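You operate a simulated robot arm through the tools that you are given. There is no shell and no other tool. Be economical: measure what you need, move in short steps, check, and stop when the job is done.

You are at the controls of a simulated two-armed robot. One attempt, no reset.

Task
Take the blue cloth from the work table and lay it out flat on the front corner of the work table.

It is judged by the outcome, as a careful person would: the job done as asked, and still so three seconds after it is handed in. It fails if anything else is knocked over, pushed out of place, dropped, spilled or broken. Flat cloth is picked up by pressing the open fingertips on it (5 to 10 N) and closing them slowly along it; thin cloth reads only 2 to 8 mm in the jaws.

Robot
Two 7-joint arms with two-finger parallel grippers on one trunk, on a base that drives. Base frame: it is fixed to the floor where the robot stands at the start and does not move with it; the origin is under the middle of the robot, x ahead of it, y to its left, z up. Lengths are in mm, angles in rad, forces in N, time in s.
The left shoulder is at the start at [60, 143, 927], the right one opposite. Places, roughly: front corner of the work table [800, 500, 900]. Payload 1.57 kg a hand.
The tool frame of a hand sits at the grasp point between the pads (the TCP): z along the fingers, y along the line on which they close. The tips reach 30 mm beyond it. Largest opening 110 mm; finger width 24, thickness 12; the body of the gripper, 48 by 112 mm, starts 78 mm behind the TCP.
Orientation is that of the tool frame in the base frame, as [roll, pitch, yaw] about the fixed x, y, z axes, in that order (R = Rz(yaw) Ry(pitch) Rx(roll)). With the fingers straight down and closing along the base's y, the tool's x points along the base's -x, its y along +y and its z along -z.

Tools
- The arms move only by the tool arm_command. It takes "left_series", "right_series" or both (then of equal length, played together; a hand with none holds still); each is a list that holds one entry, the list of rows, each a list of 7 numbers: the shift along the base's x, y, z in cm, then the turn, a rotation vector about the base's x, y, z in rad, then the finger opening in cm, from 0 to 11. In form: [[[x, y, z, rx, ry, rz, gripper], ...]]. A call has 1 to 8 rows; each row is the pose to reach, as a shift and turn from the pose commanded when the call began. Rows are played at 5 a second. More than 50 mm and 0.15 rad between two rows, or a gripper value outside its range, and nothing of the call is played. A pose out of reach is approached as far as the arm can. The call stops where the force on the tool passes 40 N (or 10 N more than at its start, if that is more) or the arm is blocked; 0.2 s more then pass. Each finger travels about 45 mm/s and halts on what it meets, pressing with about 36 N; the grip force reading is that of the motor and also rises with nothing between the fingers. The clock runs only during rows and for 0.2 s after the last one: add rows that repeat a pose to give the fingers time. It gives the time, the measured TCP pose, the force on the tool (base axes), the opening and the grip force at its end, in the units of the frame above (readings bear some noise), with the torque about the TCP (base axes, N m) and any sound that the robot's microphone picked up.
- Cameras (640 x 400 px; columns grow to the right, rows downward): "scene" is now at [41.7, 36.1, 1544.5]; the picture's right is [0.45, -0.89, 0.00], its down [-0.64, -0.32, -0.70] and it looks along [0.63, 0.31, -0.71] (base axes); focal length 268 px, centre (320, 200). "left" rides on the left gripper at [70, -16, -141] in its tool frame; the picture's right is [0.23, 0.97, 0.00], its down [-0.86, 0.20, -0.48] and it looks along [-0.47, 0.11, 0.88] (tool axes); focal length 222 px, centre (320, 200). "right" rides on the right gripper at [70, 16, -141] in its tool frame; the picture's right is [-0.23, 0.97, 0.00], its down [-0.86, -0.20, -0.48] and it looks along [-0.47, -0.11, 0.88] (tool axes); focal length 222 px, centre (320, 200). There is no depth. A picture from a camera that has moved, and an enlarged one, comes with that camera's place and axes in the base frame and with its lens.
- get_image(camera): a new picture of that camera. It takes no simulated time.
- move_column(by): slides the trunk up (or, below 0, down) by that many mm; the arms and the scene camera ride with it, the base frame stays. It gives what a move gives, with no picture.
- roll_base(legs): drives the robot by 1 to 6 legs, each [ahead, left, turn to the left] in mm, mm and rad, along the robot's own axes; the way and the turn of a leg run together, so that a leg with both is an arc; at most 1500 mm and 3.142 rad a leg. The arms and the cameras ride along, it lands a little off, and it stops where it bumps. It gives what a move gives.
- head_to(pan, tilt): turns the head with the scene camera to pan (to the left, within 1.501 rad either way) and tilt (down, from -0.506 to 1.204), counted from straight ahead of the robot. It gives what a move gives.
- zoom(camera, box): a new picture of the part [left, top, right, bottom] of that camera's present view, enlarged. It takes no simulated time.
- finish_job(): hands the job in; it is judged then, once.

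Go step by step. Nothing tells you exact positions but the pictures and the camera data: compare them with the known pose of the tool, close in by small moves and look again before you grip or let go. The budget is 120 turns and 108 pictures, counting those below and the enlarged ones. Unless the task says otherwise, let go and move clear before handing in, and close with one line.

The tools are called after "Request:" as a command line: name --argument value ..., lists and objects as JSON in quotes. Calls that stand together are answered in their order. arm_command: Moves the arms, as the interface text tells. Its arguments: {"type":"object","properties":{"left_series":{"type":"array","items":{"type":"array","items":{"type":"array","items":{"type":"number"}}}},"right_series":{"type":"array","items":{"type":"array","items":{"type":"array","items":{"type":"number"}}}}},"required":[]} The other tools are called the same way: move_column (by) slides the trunk up or down; roll_base (legs) drives the base; head_to (pan, tilt) turns the head that bears the scene camera; get_image (camera) takes a picture; zoom (camera, box) takes an enlarged picture of a part of a camera's view; finish_job () hands the job in.

At the start:

```text
time: 0.0
left_ee_pos: [304.5, 346.3, 1110.1]
left_tcp_rot: [3.141, -0.001, 3.141]
left_contact_force: [0.1, 0.5, 0.8]
left_wrist_torque: [-0.02, 0.04, 0.0]
left_opening: 110.0
left_gripper_force: 0.1
right_ee_pos: [388.7, 25.7, 1109.3]
right_tcp_rot: [-3.138, 0.0, 3.141]
right_contact_force: [0.5, 0.0, -0.9]
right_wrist_torque: [0.01, 0.0, 0.02]
right_opening: 110.1
right_gripper_force: 0.0
trunk travel left (down, up): [-526.0, 64.0]
robot x, y, heading: [-2.3, 1.6, -0.003]
head pan, tilt: [0.464, 0.792]
```

scene: 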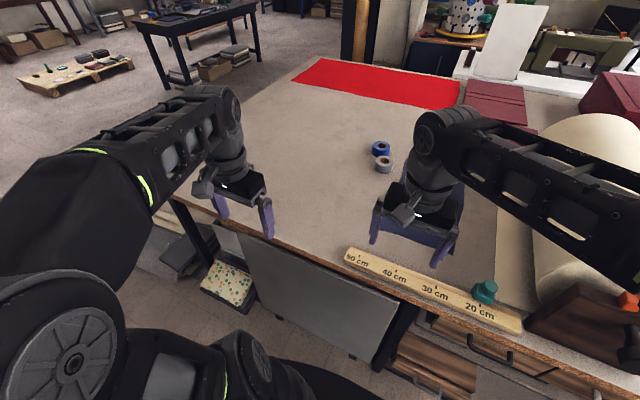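
right: 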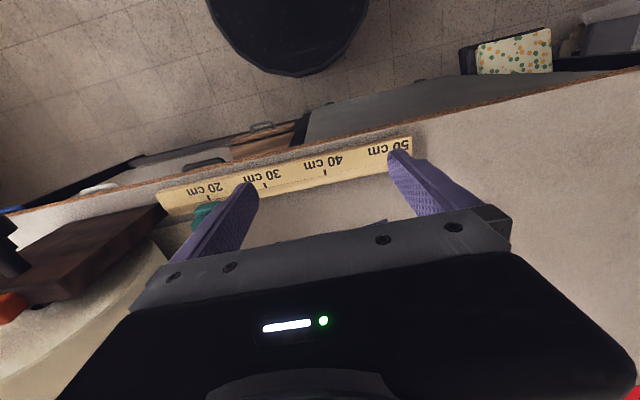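
left: 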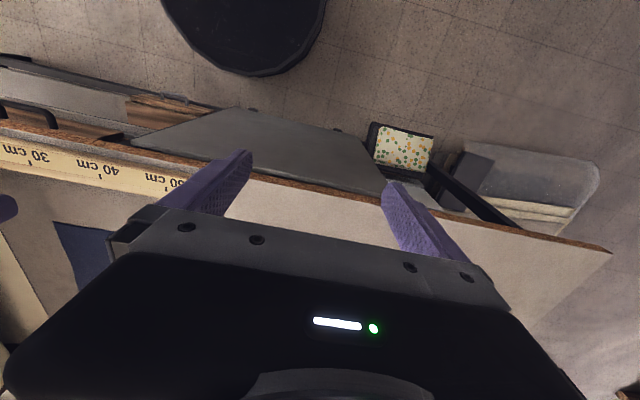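

The blue cloth seems to lie under and behind the right gripper, and the table's left-front corner is empty. I'll take closer looks before moving.

Request:
zoom --camera "scene" --box '[340, 120, 560, 340]'

Request:
zoom --camera "scene" --box '[160, 0, 640, 300]'

Request:
arm_command --right_series '[[[0, 0, 4, 0, 0, 0, 11], [-2, -4, 6, 0, 0, 0, 11], [-4, -8, 8, 0, 0, 0, 11], [-6, -12, 9, 0, 0, 0, 11], [-8, -16, 10, 0, 0, 0, 11], [-10, -20, 10, 0, 0, 0, 11]]]'

Request:
get_image --camera "scene"

```text
1.82 times, centred on (450, 230) of scene
camera zoom: at [41.7, 36.1, 1544.5], right [0.45, -0.89, 0.0], down [-0.64, -0.32, -0.7], along [0.63, 0.31, -0.71], focal length 488 px, centre (84, 146)
```

zoom: 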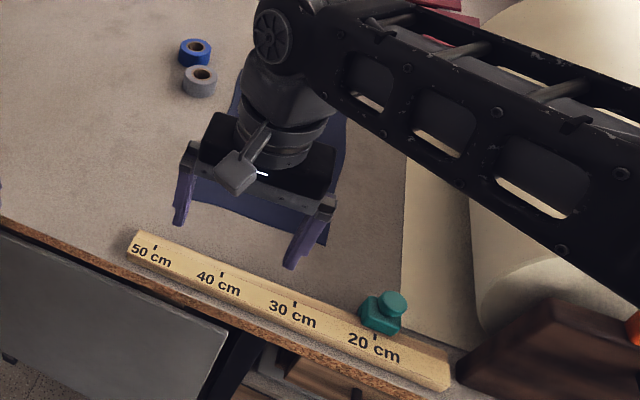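

```text
1.33 times, centred on (400, 150) of scene
camera zoom: at [41.7, 36.1, 1544.5], right [0.45, -0.89, 0.0], down [-0.64, -0.32, -0.7], along [0.63, 0.31, -0.71], focal length 358 px, centre (213, 267)
```

zoom: 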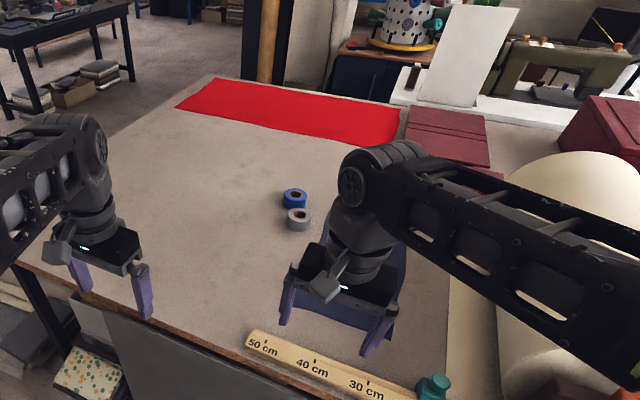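

```text
time: 1.4
left_ee_pos: [305.8, 343.9, 1109.9]
left_tcp_rot: [3.14, -0.002, 3.141]
left_contact_force: [-0.1, -0.3, 0.8]
left_wrist_torque: [0.1, 0.03, 0.05]
left_opening: 110.1
left_gripper_force: 0.0
right_ee_pos: [342.1, -162.5, 1110.7]
right_tcp_rot: [3.138, 0.0, -3.14]
right_contact_force: [0.9, -2.1, -0.2]
right_wrist_torque: [0.15, 0.06, -0.01]
right_opening: 109.7
right_gripper_force: 0.1
right hand out of reach, approached as far as the arm can: row 1, 2, 3, 4, 5, 6
trunk travel left (down, up): [-526.0, 64.0]
robot x, y, heading: [0.1, 0.2, -0.001]
head pan, tilt: [0.464, 0.792]
```

```text
102 pictures are left
camera scene: at [43.2, 33.0, 1544.5], right [0.45, -0.89, 0.0], down [-0.64, -0.32, -0.7], along [0.63, 0.32, -0.71], focal length 268 px, centre (320, 200)
```

scene: 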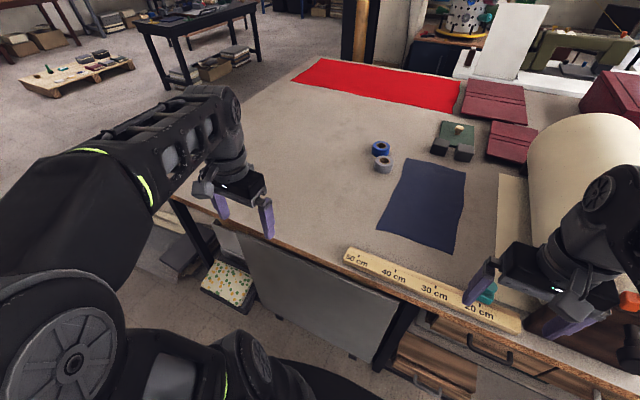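

The blue cloth is a rectangle at roughly x 575–995, y −102 to 112, with two tape rolls beside its far left part and a ruler in front of it. I plan to pinch its near edge with both hands, lift it clear, drive left, and lay it down pulling back. First I move both hands above the near edge.

Request:
arm_command --left_series '[[[4.5, 0, 0, 0, 0, 0, 8], [9, -1, 0, 0, 0, 0, 6], [13, -3, 0, 0, 0, 0, 5], [17, -6, 0, 0, 0, 0, 5], [20, -9, -1, 0, 0, 0, 5], [23, -12, -3, 0, 0, 0, 5], [25, -15, -5, 0, 0, 0, 5], [27, -18, -8, 0, 0, 0, 5]]]' --right_series '[[[3, 0, 0, 0, 0, 0, 8], [6, 0, 0, 0, 0, 0, 6], [9, 0, 0, 0, 0, 0, 5], [12, 1, 0, 0, 0, 0, 5], [15, 2, 0, 0, 0, 0, 5], [18, 4, -2, 0, 0, 0, 5], [21, 6, -5, 0, 0, 0, 5], [24, 8, -8, 0, 0, 0, 5]]]'

Request:
get_image --camera "scene"

Request:
get_image --camera "right"

Request:
get_image --camera "left"

```text
time: 3.2
left_ee_pos: [575.7, 166.5, 1028.3]
left_tcp_rot: [3.141, -0.003, 3.141]
left_contact_force: [-0.2, -0.4, 0.5]
left_wrist_torque: [0.02, 0.01, 0.01]
left_opening: 50.1
left_gripper_force: 0.1
left hand out of reach, approached as far as the arm can: row 3
right_ee_pos: [580.7, -83.0, 1029.3]
right_tcp_rot: [-3.141, -0.001, -3.141]
right_contact_force: [0.7, 0.0, 0.1]
right_wrist_torque: [-0.02, 0.01, -0.01]
right_opening: 50.1
right_gripper_force: 0.1
trunk travel left (down, up): [-526.0, 64.0]
robot x, y, heading: [2.3, 1.3, 0.003]
head pan, tilt: [0.464, 0.792]
```

```text
101 pictures are left
camera scene: at [43.8, 36.4, 1544.4], right [0.45, -0.89, 0.0], down [-0.64, -0.32, -0.7], along [0.63, 0.31, -0.71], focal length 268 px, centre (320, 200)
```

scene: 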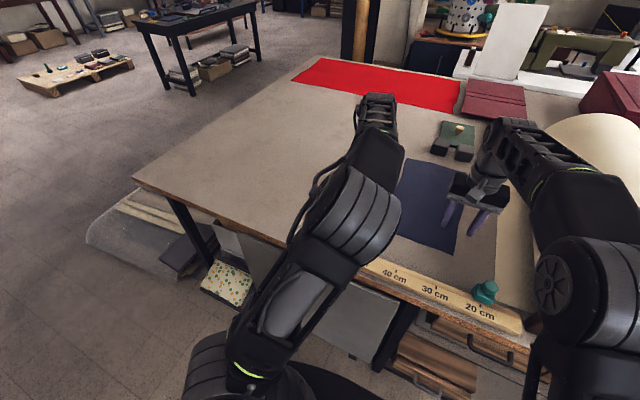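

```text
100 pictures are left
camera right: at [510.7, -66.9, 1170.3], right [0.23, 0.97, 0.0], down [0.86, -0.2, 0.48], along [0.46, -0.11, -0.88], focal length 222 px, centre (320, 200)
```

right: 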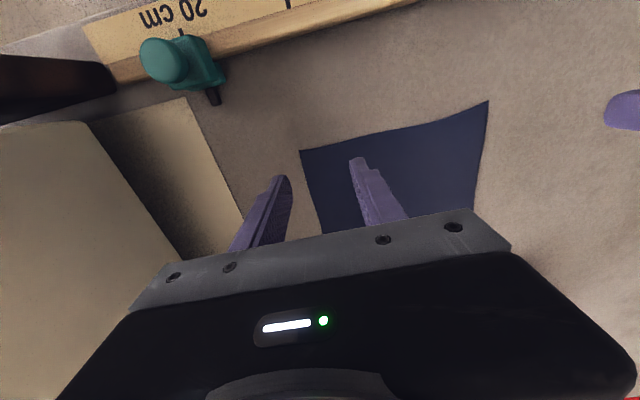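

```text
99 pictures are left
camera left: at [507.2, 150.4, 1169.3], right [-0.23, 0.97, 0.0], down [0.86, 0.2, 0.48], along [0.46, 0.11, -0.88], focal length 222 px, centre (320, 200)
```

left: 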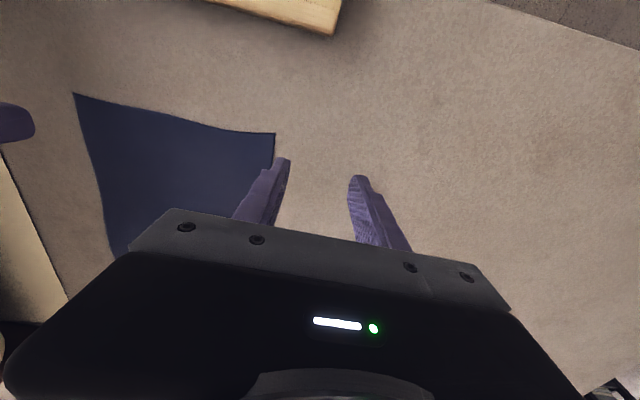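

Both wrist cameras agree: the near edge runs from (579, −109) to (572, 111) and the table top is at z ≈ 900. I'll bring the hands above it at about 25 mm in from the edge and lower to just above the cloth.

Request:
arm_command --left_series '[[[1, -3, -1, 0, 0, 0, 3.5], [2, -6, -3, 0, 0, 0, 3.5], [2, -8.8, -5, 0, 0, 0, 3.5], [2, -8.8, -7.5, 0, 0, 0, 3.5], [2, -8.8, -9, 0, 0, 0, 3.5]]]' --right_series '[[[1, 0.3, -1, 0, 0, 0, 3.5], [2, 0.6, -3, 0, 0, 0, 3.5], [2.2, 0.7, -5, 0, 0, 0, 3.5], [2.2, 0.7, -7.5, 0, 0, 0, 3.5], [2.2, 0.7, -9, 0, 0, 0, 3.5]]]'

Request:
get_image --camera "right"

Request:
get_image --camera "left"

```text
time: 4.4
left_ee_pos: [593.2, 77.0, 940.0]
left_tcp_rot: [3.141, -0.001, -3.141]
left_contact_force: [0.6, 0.6, 0.1]
left_wrist_torque: [0.0, -0.01, 0.01]
left_opening: 35.1
left_gripper_force: 0.0
right_ee_pos: [599.2, -77.0, 939.9]
right_tcp_rot: [-3.141, 0.001, 3.142]
right_contact_force: [-0.9, 1.0, 0.3]
right_wrist_torque: [-0.01, 0.02, 0.01]
right_opening: 35.2
right_gripper_force: 0.1
trunk travel left (down, up): [-526.0, 64.0]
robot x, y, heading: [0.8, -1.2, -0.001]
head pan, tilt: [0.464, 0.792]
```

```text
98 pictures are left
camera right: at [529.8, -61.5, 1080.9], right [0.23, 0.97, 0.0], down [0.85, -0.2, 0.48], along [0.47, -0.11, -0.88], focal length 222 px, centre (320, 200)
```

right: 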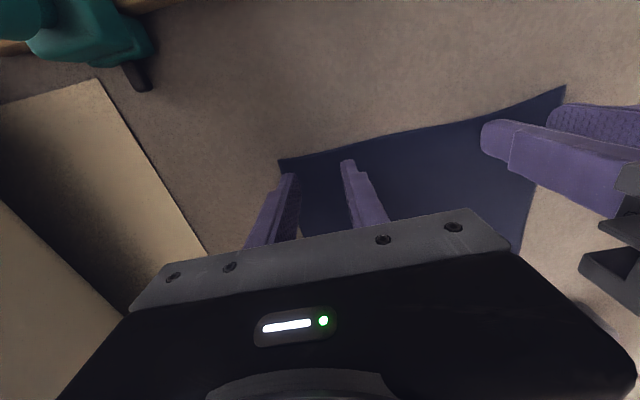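

```text
97 pictures are left
camera left: at [525.5, 61.6, 1081.0], right [-0.23, 0.97, 0.0], down [0.86, 0.2, 0.48], along [0.47, 0.11, -0.88], focal length 222 px, centre (320, 200)
```

left: 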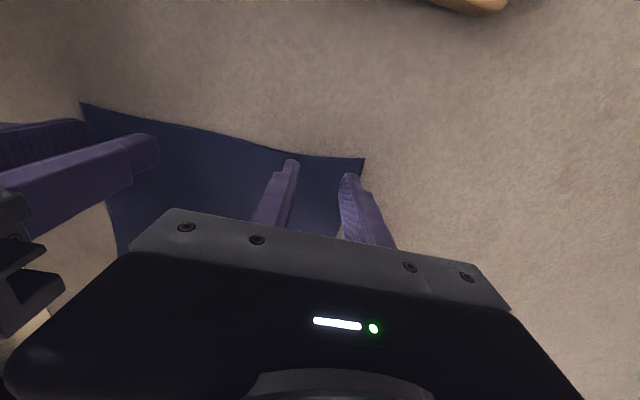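

Both fingertip pairs are over the cloth a little inside the near corners. I'll lower in millimetre steps to touch.

Request:
arm_command --left_series '[[[0, 0, -0.5, 0, 0, 0, 3.5], [0, 0, -0.8, 0, 0, 0, 3.5], [0, 0, -0.9, 0, 0, 0, 3.5]]]' --right_series '[[[0, 0, -0.5, 0, 0, 0, 3.5], [0, 0, -0.8, 0, 0, 0, 3.5], [0, 0, -0.9, 0, 0, 0, 3.5]]]'

```text
time: 5.2
left_ee_pos: [594.6, 78.2, 931.9]
left_tcp_rot: [-3.14, 0.0, -3.141]
left_contact_force: [0.5, -1.0, 6.8]
left_wrist_torque: [0.01, -0.01, -0.04]
left_opening: 35.1
left_gripper_force: 0.1
right_ee_pos: [599.7, -76.5, 932.6]
right_tcp_rot: [3.141, 0.001, 3.141]
right_contact_force: [0.5, -0.4, 0.1]
right_wrist_torque: [0.01, -0.02, 0.01]
right_opening: 34.9
right_gripper_force: 0.2
trunk travel left (down, up): [-526.0, 64.0]
robot x, y, heading: [0.9, 3.5, 0.001]
head pan, tilt: [0.464, 0.792]
```

The left tips touch with about 7 N; the right ones need another millimetre or two.

Request:
arm_command --right_series '[[[0, 0, -0.1, 0, 0, 0, 3.5], [0, 0, -0.15, 0, 0, 0, 3.5]]]'

```text
time: 5.8
left_ee_pos: [594.6, 78.8, 932.3]
left_tcp_rot: [3.141, 0.001, -3.141]
left_contact_force: [2.1, -0.7, 7.2]
left_wrist_torque: [-0.02, -0.07, 0.0]
left_opening: 35.1
left_gripper_force: 0.0
right_ee_pos: [599.8, -76.3, 931.5]
right_tcp_rot: [-3.141, 0.001, -3.141]
right_contact_force: [-0.1, -0.6, 7.2]
right_wrist_torque: [-0.05, 0.07, -0.03]
right_opening: 35.1
right_gripper_force: 0.1
trunk travel left (down, up): [-526.0, 64.0]
robot x, y, heading: [2.4, -0.8, 0.001]
head pan, tilt: [0.464, 0.792]
```

Both hands press with about 7 N. Now I close both slowly.

Request:
arm_command --left_series '[[[0, 0, 0, 0, 0, 0, 3.0], [0, 0, 0, 0, 0, 0, 2.5], [0, 0, 0, 0, 0, 0, 2.0], [0, 0, 0, 0, 0, 0, 1.5], [0, 0, 0, 0, 0, 0, 1.0], [0, 0, 0, 0, 0, 0, 0.5], [0, 0, 0, 0, 0, 0, 0], [0, 0, 0, 0, 0, 0, 0]]]' --right_series '[[[0, 0, 0, 0, 0, 0, 3.0], [0, 0, 0, 0, 0, 0, 2.5], [0, 0, 0, 0, 0, 0, 2.0], [0, 0, 0, 0, 0, 0, 1.5], [0, 0, 0, 0, 0, 0, 1.0], [0, 0, 0, 0, 0, 0, 0.5], [0, 0, 0, 0, 0, 0, 0], [0, 0, 0, 0, 0, 0, 0]]]'

Request:
get_image --camera "left"

Request:
get_image --camera "right"

```text
time: 7.6
left_ee_pos: [594.6, 77.5, 932.2]
left_tcp_rot: [3.141, 0.002, 3.141]
left_contact_force: [-0.2, -1.5, 6.7]
left_wrist_torque: [-0.03, -0.02, -0.01]
left_opening: 2.0
left_gripper_force: 23.0
right_ee_pos: [598.8, -76.5, 931.1]
right_tcp_rot: [-3.141, 0.002, 3.14]
right_contact_force: [0.7, -2.4, 14.0]
right_wrist_torque: [-0.1, 0.0, -0.03]
right_opening: 0.2
right_gripper_force: 21.6
trunk travel left (down, up): [-526.0, 64.0]
robot x, y, heading: [1.2, 0.5, -0.006]
head pan, tilt: [0.464, 0.792]
```

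```text
96 pictures are left
camera left: at [524.3, 61.4, 1072.8], right [-0.23, 0.97, 0.0], down [0.85, 0.2, 0.48], along [0.47, 0.11, -0.88], focal length 222 px, centre (320, 200)
```

left: 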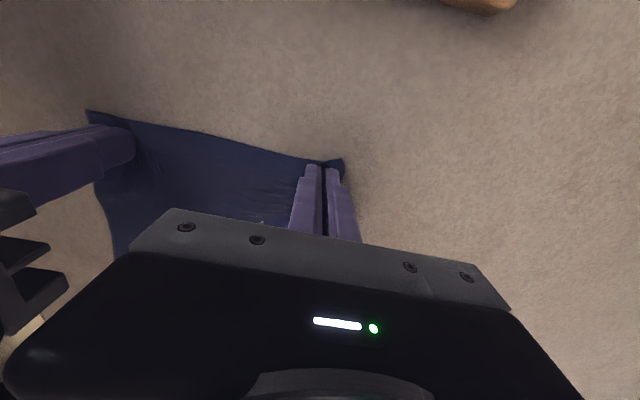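

```text
95 pictures are left
camera right: at [528.6, -61.4, 1071.7], right [0.23, 0.97, 0.0], down [0.85, -0.2, 0.48], along [0.47, -0.11, -0.88], focal length 222 px, centre (320, 200)
```

right: 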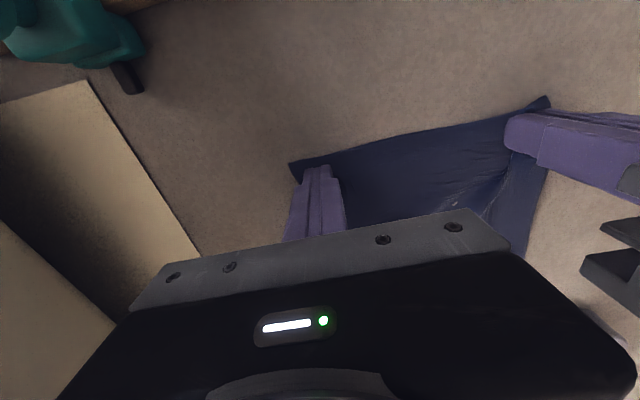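

The left hand holds the cloth (2 mm), while the right closed on nothing. I reopen the right and retry with a slightly firmer press.

Request:
arm_command --right_series '[[[0, 0, 0.5, 0, 0, 0, 0], [0, 0, 0.8, 0, 0, 0, 4], [0, 0, 0.8, 0, 0, 0, 4], [0, 0, 0.8, 0, 0, 0, 4], [0, 0, 0.3, 0, 0, 0, 4], [0, 0, 0.05, 0, 0, 0, 4], [0, 0, -0.08, 0, 0, 0, 4], [0, 0, -0.08, 0, 0, 0, 4]]]'

Request:
get_image --camera "right"

```text
time: 9.4
left_ee_pos: [593.0, 77.3, 932.3]
left_tcp_rot: [-3.141, 0.002, 3.14]
left_contact_force: [0.9, -1.8, 7.0]
left_wrist_torque: [-0.01, -0.06, -0.01]
left_opening: 1.6
left_gripper_force: 23.4
right_ee_pos: [599.9, -77.9, 932.3]
right_tcp_rot: [3.142, 0.004, -3.141]
right_contact_force: [-0.5, 0.0, 12.3]
right_wrist_torque: [-0.04, 0.12, -0.01]
right_opening: 39.8
right_gripper_force: 0.1
trunk travel left (down, up): [-526.0, 64.0]
robot x, y, heading: [-1.3, 3.5, -0.001]
head pan, tilt: [0.464, 0.792]
```

```text
94 pictures are left
camera right: at [528.7, -61.3, 1071.7], right [0.23, 0.97, 0.0], down [0.85, -0.2, 0.48], along [0.47, -0.11, -0.88], focal length 222 px, centre (320, 200)
```

right: 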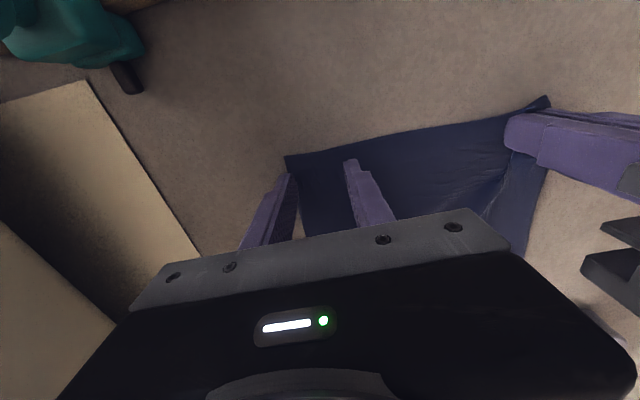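

The right hand's outer finger stands right at the cloth's side edge, so I shift 12 mm inward and press again with a bit less force.

Request:
arm_command --right_series '[[[0, 0, 0.6, 0, 0, 0, 3.5], [0, 1.2, 0.6, 0, 0, 0, 3.5], [0, 1.2, 0.2, 0, 0, 0, 3.5], [0, 1.2, 0.0, 0, 0, 0, 3.5], [0, 1.2, -0.02, 0, 0, 0, 3.5]]]'

```text
time: 10.6
left_ee_pos: [596.0, 78.0, 931.9]
left_tcp_rot: [-3.14, 0.002, -3.141]
left_contact_force: [1.4, -1.7, 6.2]
left_wrist_torque: [-0.03, -0.01, 0.01]
left_opening: 1.8
left_gripper_force: 23.7
right_ee_pos: [599.8, -64.6, 931.6]
right_tcp_rot: [3.141, 0.005, -3.141]
right_contact_force: [-3.1, -2.4, 15.0]
right_wrist_torque: [-0.18, 0.18, -0.02]
right_opening: 35.1
right_gripper_force: 0.2
trunk travel left (down, up): [-526.0, 64.0]
robot x, y, heading: [1.0, -1.9, 0.0]
head pan, tilt: [0.464, 0.792]
```

Request:
arm_command --right_series '[[[0, 0, 0.08, 0, 0, 0, 3.5], [0, 0, 0.08, 0, 0, 0, 3.0], [0, 0, 0.08, 0, 0, 0, 2.5], [0, 0, 0.08, 0, 0, 0, 2.0], [0, 0, 0.08, 0, 0, 0, 1.5], [0, 0, 0.08, 0, 0, 0, 1.0], [0, 0, 0.08, 0, 0, 0, 0.5], [0, 0, 0.08, 0, 0, 0, 0]]]'

Request:
get_image --camera "right"

```text
time: 12.4
left_ee_pos: [595.3, 78.6, 931.9]
left_tcp_rot: [3.141, 0.001, 3.141]
left_contact_force: [0.6, -5.1, 6.2]
left_wrist_torque: [-0.13, 0.03, 0.01]
left_opening: 2.2
left_gripper_force: 24.1
right_ee_pos: [599.7, -64.6, 931.6]
right_tcp_rot: [3.14, 0.0, 3.14]
right_contact_force: [1.4, 5.0, 15.8]
right_wrist_torque: [0.06, 0.01, -0.02]
right_opening: 2.1
right_gripper_force: 23.9
trunk travel left (down, up): [-526.0, 64.0]
robot x, y, heading: [1.5, -2.5, 0.002]
head pan, tilt: [0.464, 0.792]
```

```text
93 pictures are left
camera right: at [529.1, -48.7, 1071.7], right [0.23, 0.97, 0.0], down [0.85, -0.2, 0.48], along [0.47, -0.11, -0.88], focal length 222 px, centre (320, 200)
```

right: 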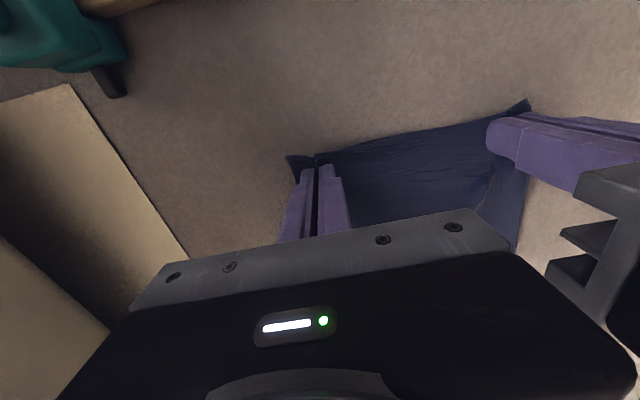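

Both hands hold about 2 mm of cloth. I lift slowly, tilting the fingers forward as they rise.

Request:
arm_command --left_series '[[[0, 0, 1, 0, 0, 0, 0], [0, 0, 3, 0, 0, 0, 0], [-0.5, 0, 5, 0, -0.1, 0, 0], [-1, 0, 7.5, 0, -0.2, 0, 0], [-1.5, 0, 10, 0, -0.3, 0, 0], [-2, 0, 12.5, 0, -0.4, 0, 0], [-2, 0, 15, 0, -0.5, 0, 0], [-2, 0, 17.5, 0, -0.6, 0, 0]]]' --right_series '[[[0, 0, 1, 0, 0, 0, 0], [0, 0, 3, 0, 0, 0, 0], [-0.5, 0, 5, 0, -0.1, 0, 0], [-1, 0, 7.5, 0, -0.2, 0, 0], [-1.5, 0, 10, 0, -0.3, 0, 0], [-2, 0, 12.5, 0, -0.4, 0, 0], [-2, 0, 15, 0, -0.5, 0, 0], [-2, 0, 17.5, 0, -0.6, 0, 0]]]'

Request:
get_image --camera "scene"

Request:
get_image --camera "left"

```text
time: 14.2
left_ee_pos: [573.3, 78.0, 1106.3]
left_tcp_rot: [-3.141, 0.602, -3.141]
left_contact_force: [-0.1, -3.9, 0.7]
left_wrist_torque: [-0.09, 0.0, -0.02]
left_opening: 1.9
left_gripper_force: 23.2
right_ee_pos: [579.0, -63.7, 1105.5]
right_tcp_rot: [3.14, 0.602, 3.141]
right_contact_force: [-1.0, 3.7, -0.8]
right_wrist_torque: [0.07, 0.01, 0.01]
right_opening: 1.9
right_gripper_force: 23.7
trunk travel left (down, up): [-526.0, 64.0]
robot x, y, heading: [3.5, 2.1, 0.002]
head pan, tilt: [0.464, 0.792]
```

```text
92 pictures are left
camera scene: at [40.5, 36.0, 1544.5], right [0.45, -0.89, 0.0], down [-0.64, -0.32, -0.7], along [0.63, 0.31, -0.71], focal length 268 px, centre (320, 200)
```

scene: 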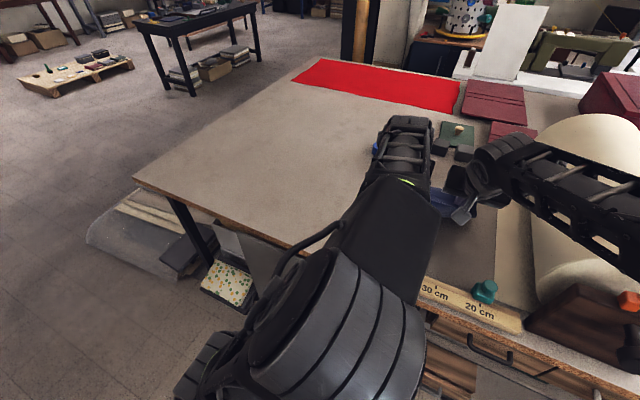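

```text
91 pictures are left
camera left: at [436.6, 61.4, 1183.5], right [-0.19, 0.97, -0.13], down [0.43, 0.2, 0.88], along [0.88, 0.11, -0.46], focal length 222 px, centre (320, 200)
```

left: 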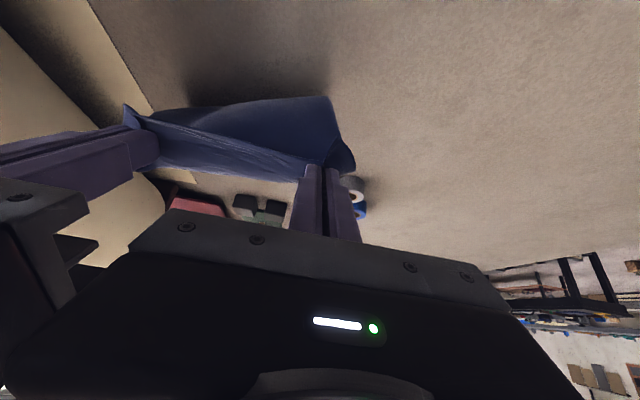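

The cloth hangs from both fingertips with the tail still on the table. I keep lifting and tilting so it comes clear.

Request:
arm_command --left_series '[[[0, 0, 2.5, 0, -0.08, 0, 0], [0, 0, 5, 0, -0.16, 0, 0], [0, 0, 7.5, 0, -0.24, 0, 0], [0, 0, 10, 0, -0.32, 0, 0], [0, 0, 12.5, 0, -0.4, 0, 0], [0, 0, 15, 0, -0.48, 0, 0], [0, 0, 17, 0, -0.56, 0, 0]]]' --right_series '[[[0, 0, 2.5, 0, -0.08, 0, 0], [0, 0, 5, 0, -0.16, 0, 0], [0, 0, 7.5, 0, -0.24, 0, 0], [0, 0, 10, 0, -0.32, 0, 0], [0, 0, 12.5, 0, -0.4, 0, 0], [0, 0, 15, 0, -0.48, 0, 0], [0, 0, 17, 0, -0.56, 0, 0]]]'

Request:
get_image --camera "scene"

Request:
get_image --camera "left"

```text
time: 15.8
left_ee_pos: [574.2, 77.6, 1275.4]
left_tcp_rot: [3.141, 1.16, -3.14]
left_contact_force: [-0.2, -4.2, -0.8]
left_wrist_torque: [-0.06, 0.04, -0.13]
left_opening: 1.8
left_gripper_force: 23.2
right_ee_pos: [580.1, -63.8, 1276.1]
right_tcp_rot: [-3.141, 1.162, -3.139]
right_contact_force: [0.3, 5.1, 0.6]
right_wrist_torque: [0.06, 0.03, 0.11]
right_opening: 2.0
right_gripper_force: 23.9
trunk travel left (down, up): [-526.0, 64.0]
robot x, y, heading: [0.9, 0.6, 0.001]
head pan, tilt: [0.464, 0.792]
```

```text
90 pictures are left
camera scene: at [41.3, 35.9, 1544.5], right [0.45, -0.89, 0.0], down [-0.64, -0.32, -0.7], along [0.63, 0.31, -0.71], focal length 268 px, centre (320, 200)
```

scene: 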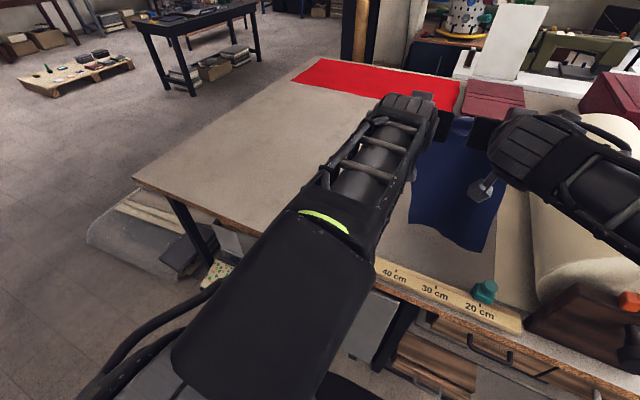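

```text
89 pictures are left
camera left: at [416.9, 61.3, 1267.9], right [-0.09, 0.97, -0.21], down [-0.1, 0.2, 0.97], along [0.99, 0.11, 0.08], focal length 222 px, centre (320, 200)
```

left: 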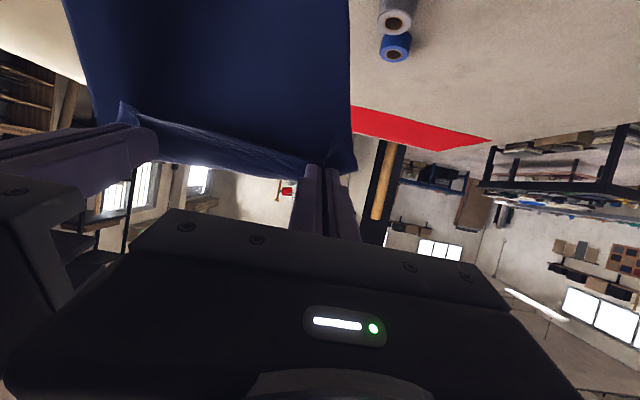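

The cloth hangs straight and open between the hands. I raise the trunk so its lower edge clears the table, then check.

Request:
move_column --by 60

Request:
head_to --pan 0.9 --tilt 0.9

Request:
get_image --camera "scene"

Request:
get_image --camera "left"

```text
time: 16.8
left_ee_pos: [573.8, 78.2, 1335.4]
left_tcp_rot: [-3.14, 1.159, 3.141]
left_contact_force: [-0.7, -4.3, -1.1]
left_wrist_torque: [-0.09, 0.0, -0.12]
left_opening: 1.8
left_gripper_force: 23.5
right_ee_pos: [580.2, -63.8, 1335.1]
right_tcp_rot: [3.142, 1.162, -3.141]
right_contact_force: [-0.2, 4.7, 0.6]
right_wrist_torque: [0.1, 0.01, 0.07]
right_opening: 2.1
right_gripper_force: 23.7
trunk travel left (down, up): [-586.0, 4.0]
robot x, y, heading: [0.8, 1.3, 0.0]
head pan, tilt: [0.464, 0.792]
```

```text
time: 17.7
left_ee_pos: [574.9, 78.1, 1335.5]
left_tcp_rot: [3.141, 1.161, 3.142]
left_contact_force: [1.1, -5.0, -0.3]
left_wrist_torque: [-0.08, 0.02, -0.12]
left_opening: 1.9
left_gripper_force: 23.8
right_ee_pos: [579.7, -64.3, 1335.0]
right_tcp_rot: [3.141, 1.161, -3.142]
right_contact_force: [1.0, 4.2, -0.2]
right_wrist_torque: [0.06, -0.03, 0.11]
right_opening: 2.0
right_gripper_force: 23.5
trunk travel left (down, up): [-586.0, 4.0]
robot x, y, heading: [1.4, 0.9, -0.0]
head pan, tilt: [0.901, 0.901]
```

```text
88 pictures are left
camera scene: at [16.2, 58.9, 1596.0], right [0.78, -0.62, 0.0], down [-0.49, -0.61, -0.62], along [0.39, 0.49, -0.78], focal length 268 px, centre (320, 200)
```

scene: 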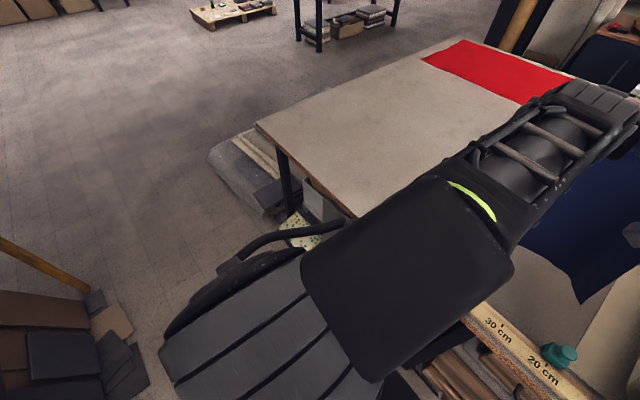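

```text
87 pictures are left
camera left: at [417.3, 61.3, 1327.8], right [-0.09, 0.97, -0.21], down [-0.1, 0.2, 0.98], along [0.99, 0.11, 0.08], focal length 222 px, centre (320, 200)
```

left: 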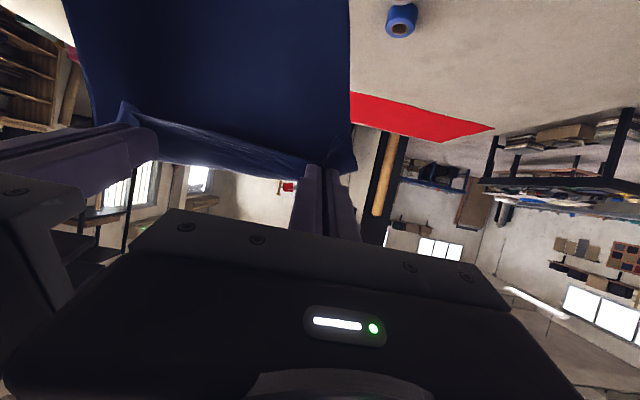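

Cloth is clear of the table and the way left is free. The actual table corner is near (405, 975), so the target area around (800, 500) is open table; I drive left about 515 mm.

Request:
roll_base --legs '[[0, 260, 0], [0, 255, 0]]'

Request:
head_to --pan 0.0 --tilt 0.9

Request:
get_image --camera "scene"

Request:
get_image --camera "left"

```text
time: 21.0
left_ee_pos: [572.8, 594.7, 1334.9]
left_tcp_rot: [-3.138, 1.162, -3.135]
left_contact_force: [-1.0, -5.4, -0.1]
left_wrist_torque: [-0.07, -0.02, -0.17]
left_opening: 1.8
left_gripper_force: 23.0
right_ee_pos: [578.3, 451.4, 1335.9]
right_tcp_rot: [-3.139, 1.161, -3.136]
right_contact_force: [-0.2, 4.9, -0.9]
right_wrist_torque: [0.08, 0.03, 0.09]
right_opening: 1.8
right_gripper_force: 23.3
trunk travel left (down, up): [-586.0, 4.0]
robot x, y, heading: [-0.8, 511.6, 0.0]
head pan, tilt: [0.901, 0.901]
```

```text
time: 22.2
left_ee_pos: [574.2, 591.9, 1335.8]
left_tcp_rot: [-3.141, 1.16, -3.141]
left_contact_force: [-0.3, -3.0, 0.3]
left_wrist_torque: [-0.05, -0.02, -0.08]
left_opening: 2.1
left_gripper_force: 23.5
right_ee_pos: [579.7, 451.1, 1334.8]
right_tcp_rot: [3.139, 1.161, -3.139]
right_contact_force: [0.6, 3.5, 0.5]
right_wrist_torque: [0.07, 0.0, 0.02]
right_opening: 2.0
right_gripper_force: 23.5
trunk travel left (down, up): [-586.0, 4.0]
robot x, y, heading: [0.5, 514.8, -0.0]
head pan, tilt: [0.0, 0.901]
```

```text
86 pictures are left
camera scene: at [44.1, 513.8, 1595.9], right [0.0, -1.0, 0.0], down [-0.78, 0.0, -0.62], along [0.62, 0.0, -0.78], focal length 268 px, centre (320, 200)
```

scene: 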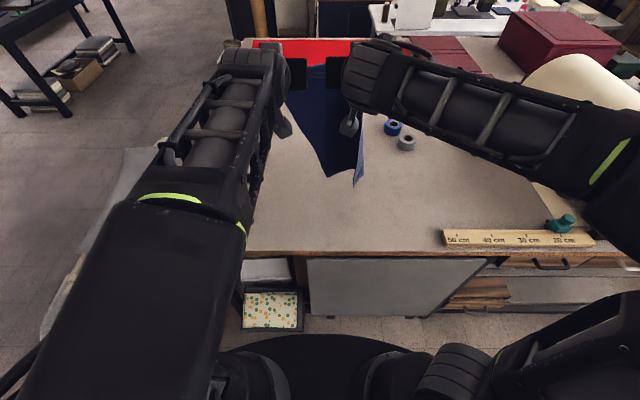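

```text
85 pictures are left
camera left: at [416.4, 576.2, 1327.8], right [-0.09, 0.97, -0.21], down [-0.1, 0.2, 0.98], along [0.99, 0.11, 0.08], focal length 222 px, centre (320, 200)
```

left: 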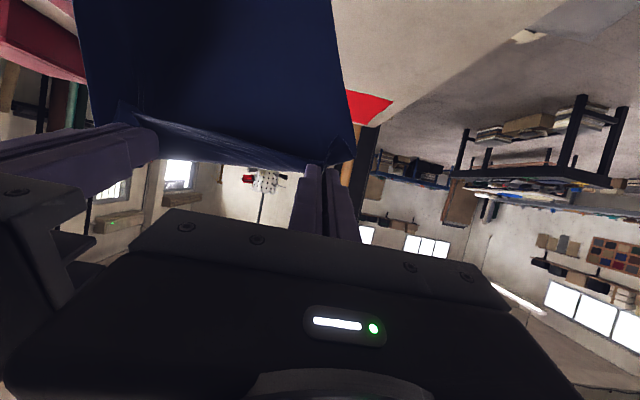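

The cloth swung a bit from the drive. I extend the arms forward slowly, which also lets it settle, then look.

Request:
arm_command --left_series '[[[3, 0, 0, 0, -0.05, 0, 0], [6, 0, 0, 0, -0.1, 0, 0], [9, 0, 0, 0, -0.15, 0, 0], [12, 0, 0, 0, -0.2, 0, 0], [14.5, 0, 0, 0, -0.25, 0, 0], [16, 0, 0, 0, -0.25, 0, 0], [17, 0, 0, 0, -0.25, 0, 0], [17, 0, 0, 0, -0.25, 0, 0]]]' --right_series '[[[3, 0, 0, 0, -0.05, 0, 0], [6, 0, 0, 0, -0.1, 0, 0], [9, 0, 0, 0, -0.15, 0, 0], [12, 0, 0, 0, -0.2, 0, 0], [14.5, 0, 0, 0, -0.25, 0, 0], [16, 0, 0, 0, -0.25, 0, 0], [17, 0, 0, 0, -0.25, 0, 0], [17, 0, 0, 0, -0.25, 0, 0]]]'

Request:
get_image --camera "scene"

```text
time: 24.0
left_ee_pos: [743.8, 591.9, 1336.3]
left_tcp_rot: [-3.139, 1.409, -3.137]
left_contact_force: [-0.5, -4.5, -0.9]
left_wrist_torque: [-0.03, 0.04, -0.11]
left_opening: 1.8
left_gripper_force: 23.5
right_ee_pos: [749.0, 451.3, 1334.3]
right_tcp_rot: [-3.138, 1.41, -3.135]
right_contact_force: [-0.8, 3.6, 0.6]
right_wrist_torque: [0.1, 0.01, 0.08]
right_opening: 1.7
right_gripper_force: 23.6
trunk travel left (down, up): [-586.0, 4.0]
robot x, y, heading: [-5.6, 509.3, 0.003]
head pan, tilt: [0.0, 0.901]
```

```text
84 pictures are left
camera scene: at [43.6, 513.8, 1596.0], right [0.0, -1.0, 0.0], down [-0.78, 0.0, -0.62], along [0.62, 0.0, -0.78], focal length 268 px, centre (320, 200)
```

scene: 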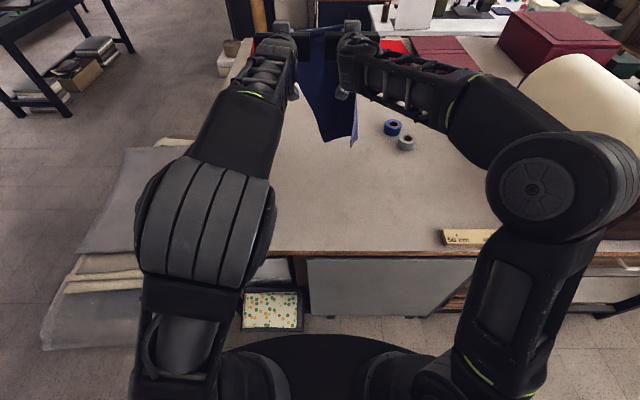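

The arms reach x≈745 with room to go. I extend further and look at the cloth's lower edge closely.

Request:
arm_command --left_series '[[[2.5, 0, 0, 0, -0.05, 0, 0], [5, 0, 0, 0, -0.1, 0, 0], [7.5, 0, 0, 0, -0.1, 0, 0], [9, 0, 0, 0, -0.1, 0, 0], [9, 0, 0, 0, -0.1, 0, 0]]]' --right_series '[[[2.5, 0, 0, 0, -0.05, 0, 0], [5, 0, 0, 0, -0.1, 0, 0], [7.5, 0, 0, 0, -0.1, 0, 0], [9, 0, 0, 0, -0.1, 0, 0], [9, 0, 0, 0, -0.1, 0, 0]]]'

Request:
zoom --camera "scene" --box '[220, 20, 440, 180]'

Request:
get_image --camera "left"

Request:
get_image --camera "right"

```text
time: 25.2
left_ee_pos: [830.7, 592.0, 1336.0]
left_tcp_rot: [-3.119, 1.513, -3.121]
left_contact_force: [0.4, -2.7, -1.3]
left_wrist_torque: [-0.02, 0.05, -0.11]
left_opening: 1.8
left_gripper_force: 23.0
left hand out of reach, approached as far as the arm can: row 4, 5
right_ee_pos: [839.6, 451.4, 1335.3]
right_tcp_rot: [-3.127, 1.509, -3.126]
right_contact_force: [-0.2, 3.0, 0.4]
right_wrist_torque: [0.02, -0.02, 0.06]
right_opening: 1.8
right_gripper_force: 23.4
trunk travel left (down, up): [-586.0, 4.0]
robot x, y, heading: [-0.9, 511.3, 0.002]
head pan, tilt: [0.0, 0.901]
```

```text
2.50 times, centred on (330, 100) of scene
camera zoom: at [44.3, 513.9, 1595.9], right [0.0, -1.0, 0.0], down [-0.78, 0.0, -0.62], along [0.62, 0.0, -0.78], focal length 671 px, centre (295, 450)
```

zoom: 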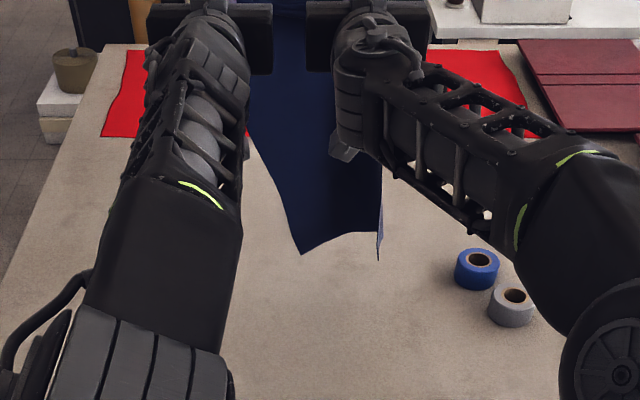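

```text
82 pictures are left
camera left: at [685.8, 575.8, 1274.5], right [-0.01, 0.97, -0.23], down [-0.43, 0.2, 0.88], along [0.9, 0.11, 0.41], focal length 222 px, centre (320, 200)
```

left: 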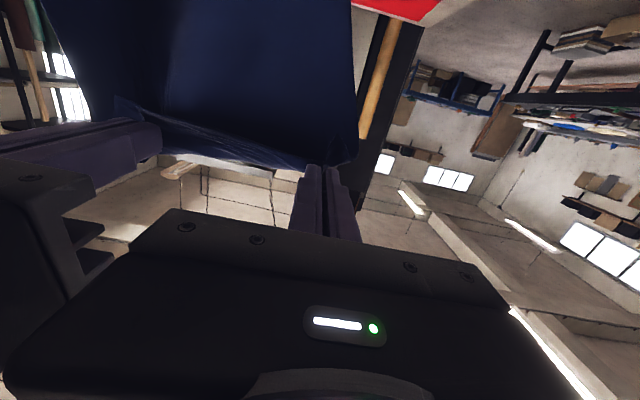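

```text
81 pictures are left
camera right: at [694.1, 465.5, 1272.8], right [0.01, 0.97, 0.23], down [-0.42, -0.2, 0.88], along [0.91, -0.11, 0.41], focal length 222 px, centre (320, 200)
```

right: 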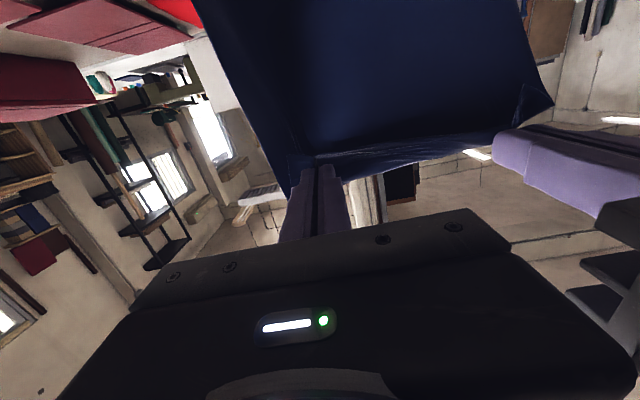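

The cloth hangs with some curl at the lower sides but open. I creep the base ahead 40 mm (well short of the table front) and lower until the bottom edge just meets the table.

Request:
roll_base --legs '[[40, 0, 0]]'

Request:
arm_command --left_series '[[[0, 0, -1, 0, 0, 0, 0], [0, 0, -2, 0, 0, 0, 0], [0, 0, -3, 0, 0, 0, 0], [0, 0, -3, 0, 0, 0, 0]]]' --right_series '[[[0, 0, -1, 0, 0, 0, 0], [0, 0, -2, 0, 0, 0, 0], [0, 0, -3, 0, 0, 0, 0], [0, 0, -3, 0, 0, 0, 0]]]'

Request:
zoom --camera "scene" --box '[220, 20, 440, 180]'

```text
time: 26.1
left_ee_pos: [872.4, 591.9, 1334.8]
left_tcp_rot: [-3.12, 1.509, -3.119]
left_contact_force: [0.0, -2.6, -0.9]
left_wrist_torque: [0.02, -0.04, -0.04]
left_opening: 1.6
left_gripper_force: 23.3
right_ee_pos: [881.6, 450.3, 1333.7]
right_tcp_rot: [-3.126, 1.509, -3.125]
right_contact_force: [1.3, 2.2, -0.6]
right_wrist_torque: [0.03, -0.01, 0.1]
right_opening: 1.9
right_gripper_force: 23.2
trunk travel left (down, up): [-586.0, 4.0]
robot x, y, heading: [39.5, 516.0, 0.002]
head pan, tilt: [0.0, 0.901]
```

```text
time: 27.1
left_ee_pos: [869.9, 591.2, 1305.7]
left_tcp_rot: [-3.123, 1.512, -3.123]
left_contact_force: [0.0, -1.9, 0.2]
left_wrist_torque: [-0.01, 0.01, -0.06]
left_opening: 1.8
left_gripper_force: 23.0
right_ee_pos: [878.2, 451.7, 1304.9]
right_tcp_rot: [-3.119, 1.509, -3.116]
right_contact_force: [-0.1, 2.1, 0.9]
right_wrist_torque: [0.05, -0.01, 0.03]
right_opening: 1.8
right_gripper_force: 23.3
trunk travel left (down, up): [-586.0, 4.0]
robot x, y, heading: [35.4, 512.8, 0.001]
head pan, tilt: [0.0, 0.901]
```

```text
2.50 times, centred on (330, 100) of scene
camera zoom: at [84.1, 514.0, 1595.9], right [0.0, -1.0, 0.0], down [-0.78, 0.0, -0.62], along [0.62, 0.0, -0.78], focal length 671 px, centre (295, 450)
```

zoom: 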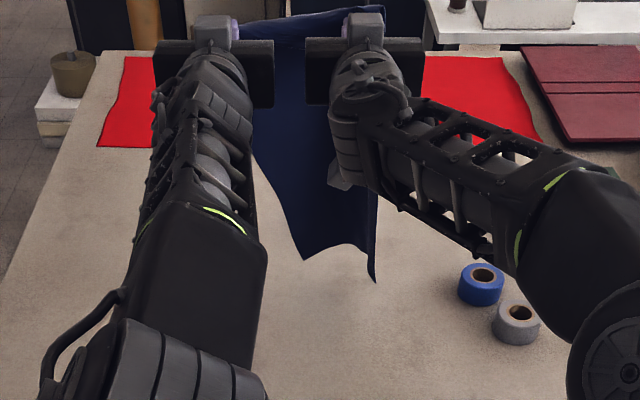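

The lower edge is about at the table. I lay it by retreating and lowering together, tilting the hands back down gradually.

Request:
arm_command --left_series '[[[0, 0.3, -2, 0, 0.03, 0, 0], [-1, 0.5, -4, 0, 0.06, 0, 0], [-3, 0.5, -6, 0, 0.12, 0, 0], [-5, 0.5, -8, 0, 0.18, 0, 0], [-7, 0.5, -10, 0, 0.24, 0, 0], [-9, 0.5, -12, 0, 0.3, 0, 0], [-11, 0.5, -14, 0, 0.36, 0, 0], [-13, 0.5, -16, 0, 0.42, 0, 0]]]' --right_series '[[[0, -0.3, -2, 0, 0.03, 0, 0], [-1, -0.5, -4, 0, 0.06, 0, 0], [-3, -0.5, -6, 0, 0.12, 0, 0], [-5, -0.5, -8, 0, 0.18, 0, 0], [-7, -0.5, -10, 0, 0.24, 0, 0], [-9, -0.5, -12, 0, 0.3, 0, 0], [-11, -0.5, -14, 0, 0.36, 0, 0], [-13, -0.5, -16, 0, 0.42, 0, 0]]]'

Request:
zoom --camera "scene" --box '[220, 20, 440, 180]'

Request:
get_image --camera "left"

Request:
get_image --camera "right"

```text
time: 28.9
left_ee_pos: [739.8, 596.1, 1146.0]
left_tcp_rot: [-3.137, 1.093, -3.138]
left_contact_force: [-0.2, -16.6, -1.0]
left_wrist_torque: [-0.31, 0.02, -0.44]
left_opening: 1.7
left_gripper_force: 23.4
right_ee_pos: [748.4, 446.9, 1146.0]
right_tcp_rot: [3.136, 1.089, -3.14]
right_contact_force: [-0.1, 17.5, 1.4]
right_wrist_torque: [0.42, -0.02, 0.33]
right_opening: 2.4
right_gripper_force: 23.6
trunk travel left (down, up): [-586.0, 4.0]
robot x, y, heading: [37.1, 514.0, -0.001]
head pan, tilt: [0.0, 0.901]
```

```text
2.50 times, centred on (330, 100) of scene
camera zoom: at [83.7, 513.9, 1596.0], right [0.0, -1.0, 0.0], down [-0.78, 0.0, -0.62], along [0.62, 0.0, -0.78], focal length 671 px, centre (295, 450)
```

zoom: 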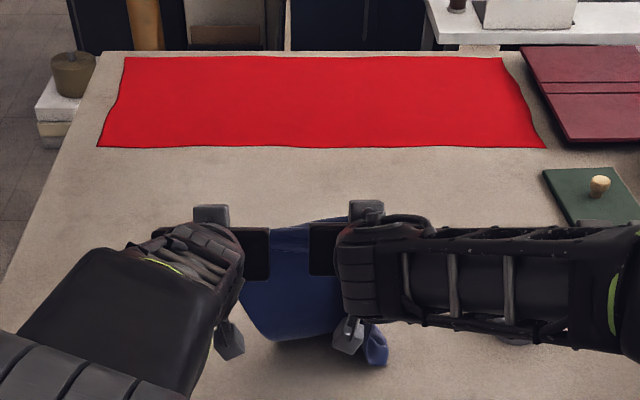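

```text
78 pictures are left
camera left: at [582.8, 580.3, 1149.4], right [-0.1, 0.97, -0.2], down [-0.03, 0.2, 0.98], along [0.99, 0.11, 0.01], focal length 222 px, centre (320, 200)
```

left: 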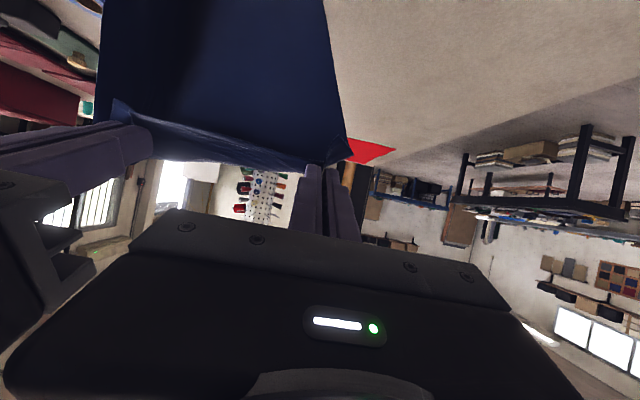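

```text
77 pictures are left
camera right: at [591.1, 461.3, 1148.5], right [0.1, 0.97, 0.2], down [-0.03, -0.2, 0.98], along [0.99, -0.1, 0.01], focal length 222 px, centre (320, 200)
```

right: 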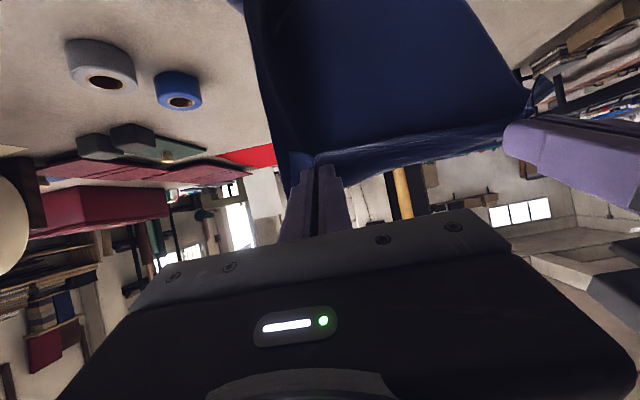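

Tension between the hands has grown, so I ease it a little and continue retreating and lowering, a bit faster backward so the cloth trails out straight.

Request:
arm_command --left_series '[[[-2, -0.3, -2, 0, 0.06, 0, 0], [-4.5, -0.4, -4, 0, 0.12, 0, 0], [-7, -0.4, -6.5, 0, 0.18, 0, 0], [-9.5, -0.4, -9, 0, 0.24, 0, 0], [-12, -0.4, -11.5, 0, 0.3, 0, 0], [-14.5, -0.4, -14, 0, 0.36, 0, 0], [-17, -0.4, -16, 0, 0.42, 0, 0], [-19, -0.4, -17, 0, 0.48, 0, 0]]]' --right_series '[[[-2, 0.3, -2, 0, 0.06, 0, 0], [-4.5, 0.4, -4, 0, 0.12, 0, 0], [-7, 0.4, -6.5, 0, 0.18, 0, 0], [-9.5, 0.4, -9, 0, 0.24, 0, 0], [-12, 0.4, -11.5, 0, 0.3, 0, 0], [-14.5, 0.4, -14, 0, 0.36, 0, 0], [-17, 0.4, -16, 0, 0.42, 0, 0], [-19, 0.4, -17, 0, 0.48, 0, 0]]]'

Request:
get_image --camera "scene"

Request:
zoom --camera "scene" --box '[220, 60, 440, 220]'

```text
time: 30.7
left_ee_pos: [550.0, 594.3, 976.5]
left_tcp_rot: [-3.14, 0.611, -3.138]
left_contact_force: [0.7, -7.3, 0.1]
left_wrist_torque: [-0.17, -0.02, -0.08]
left_opening: 1.8
left_gripper_force: 23.7
right_ee_pos: [558.8, 449.6, 975.3]
right_tcp_rot: [3.14, 0.608, 3.141]
right_contact_force: [0.1, 7.1, -0.8]
right_wrist_torque: [0.21, -0.02, -0.01]
right_opening: 1.8
right_gripper_force: 24.1
trunk travel left (down, up): [-586.0, 4.0]
robot x, y, heading: [42.6, 513.4, 0.004]
head pan, tilt: [0.0, 0.901]
```

```text
76 pictures are left
camera scene: at [83.8, 514.0, 1596.0], right [0.0, -1.0, 0.0], down [-0.78, 0.0, -0.62], along [0.62, 0.0, -0.78], focal length 268 px, centre (320, 200)
```

scene: 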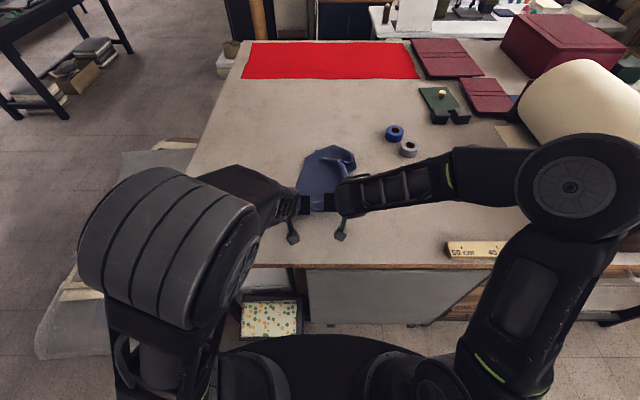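

```text
2.50 times, centred on (330, 140) of scene
camera zoom: at [83.8, 514.0, 1596.0], right [0.0, -1.0, 0.0], down [-0.78, 0.0, -0.62], along [0.62, 0.0, -0.78], focal length 671 px, centre (295, 350)
```

zoom: 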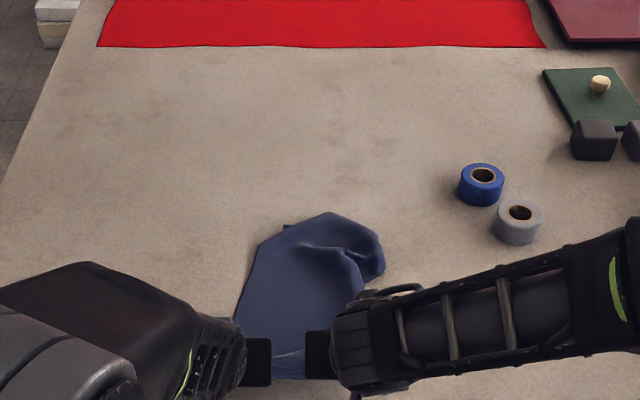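

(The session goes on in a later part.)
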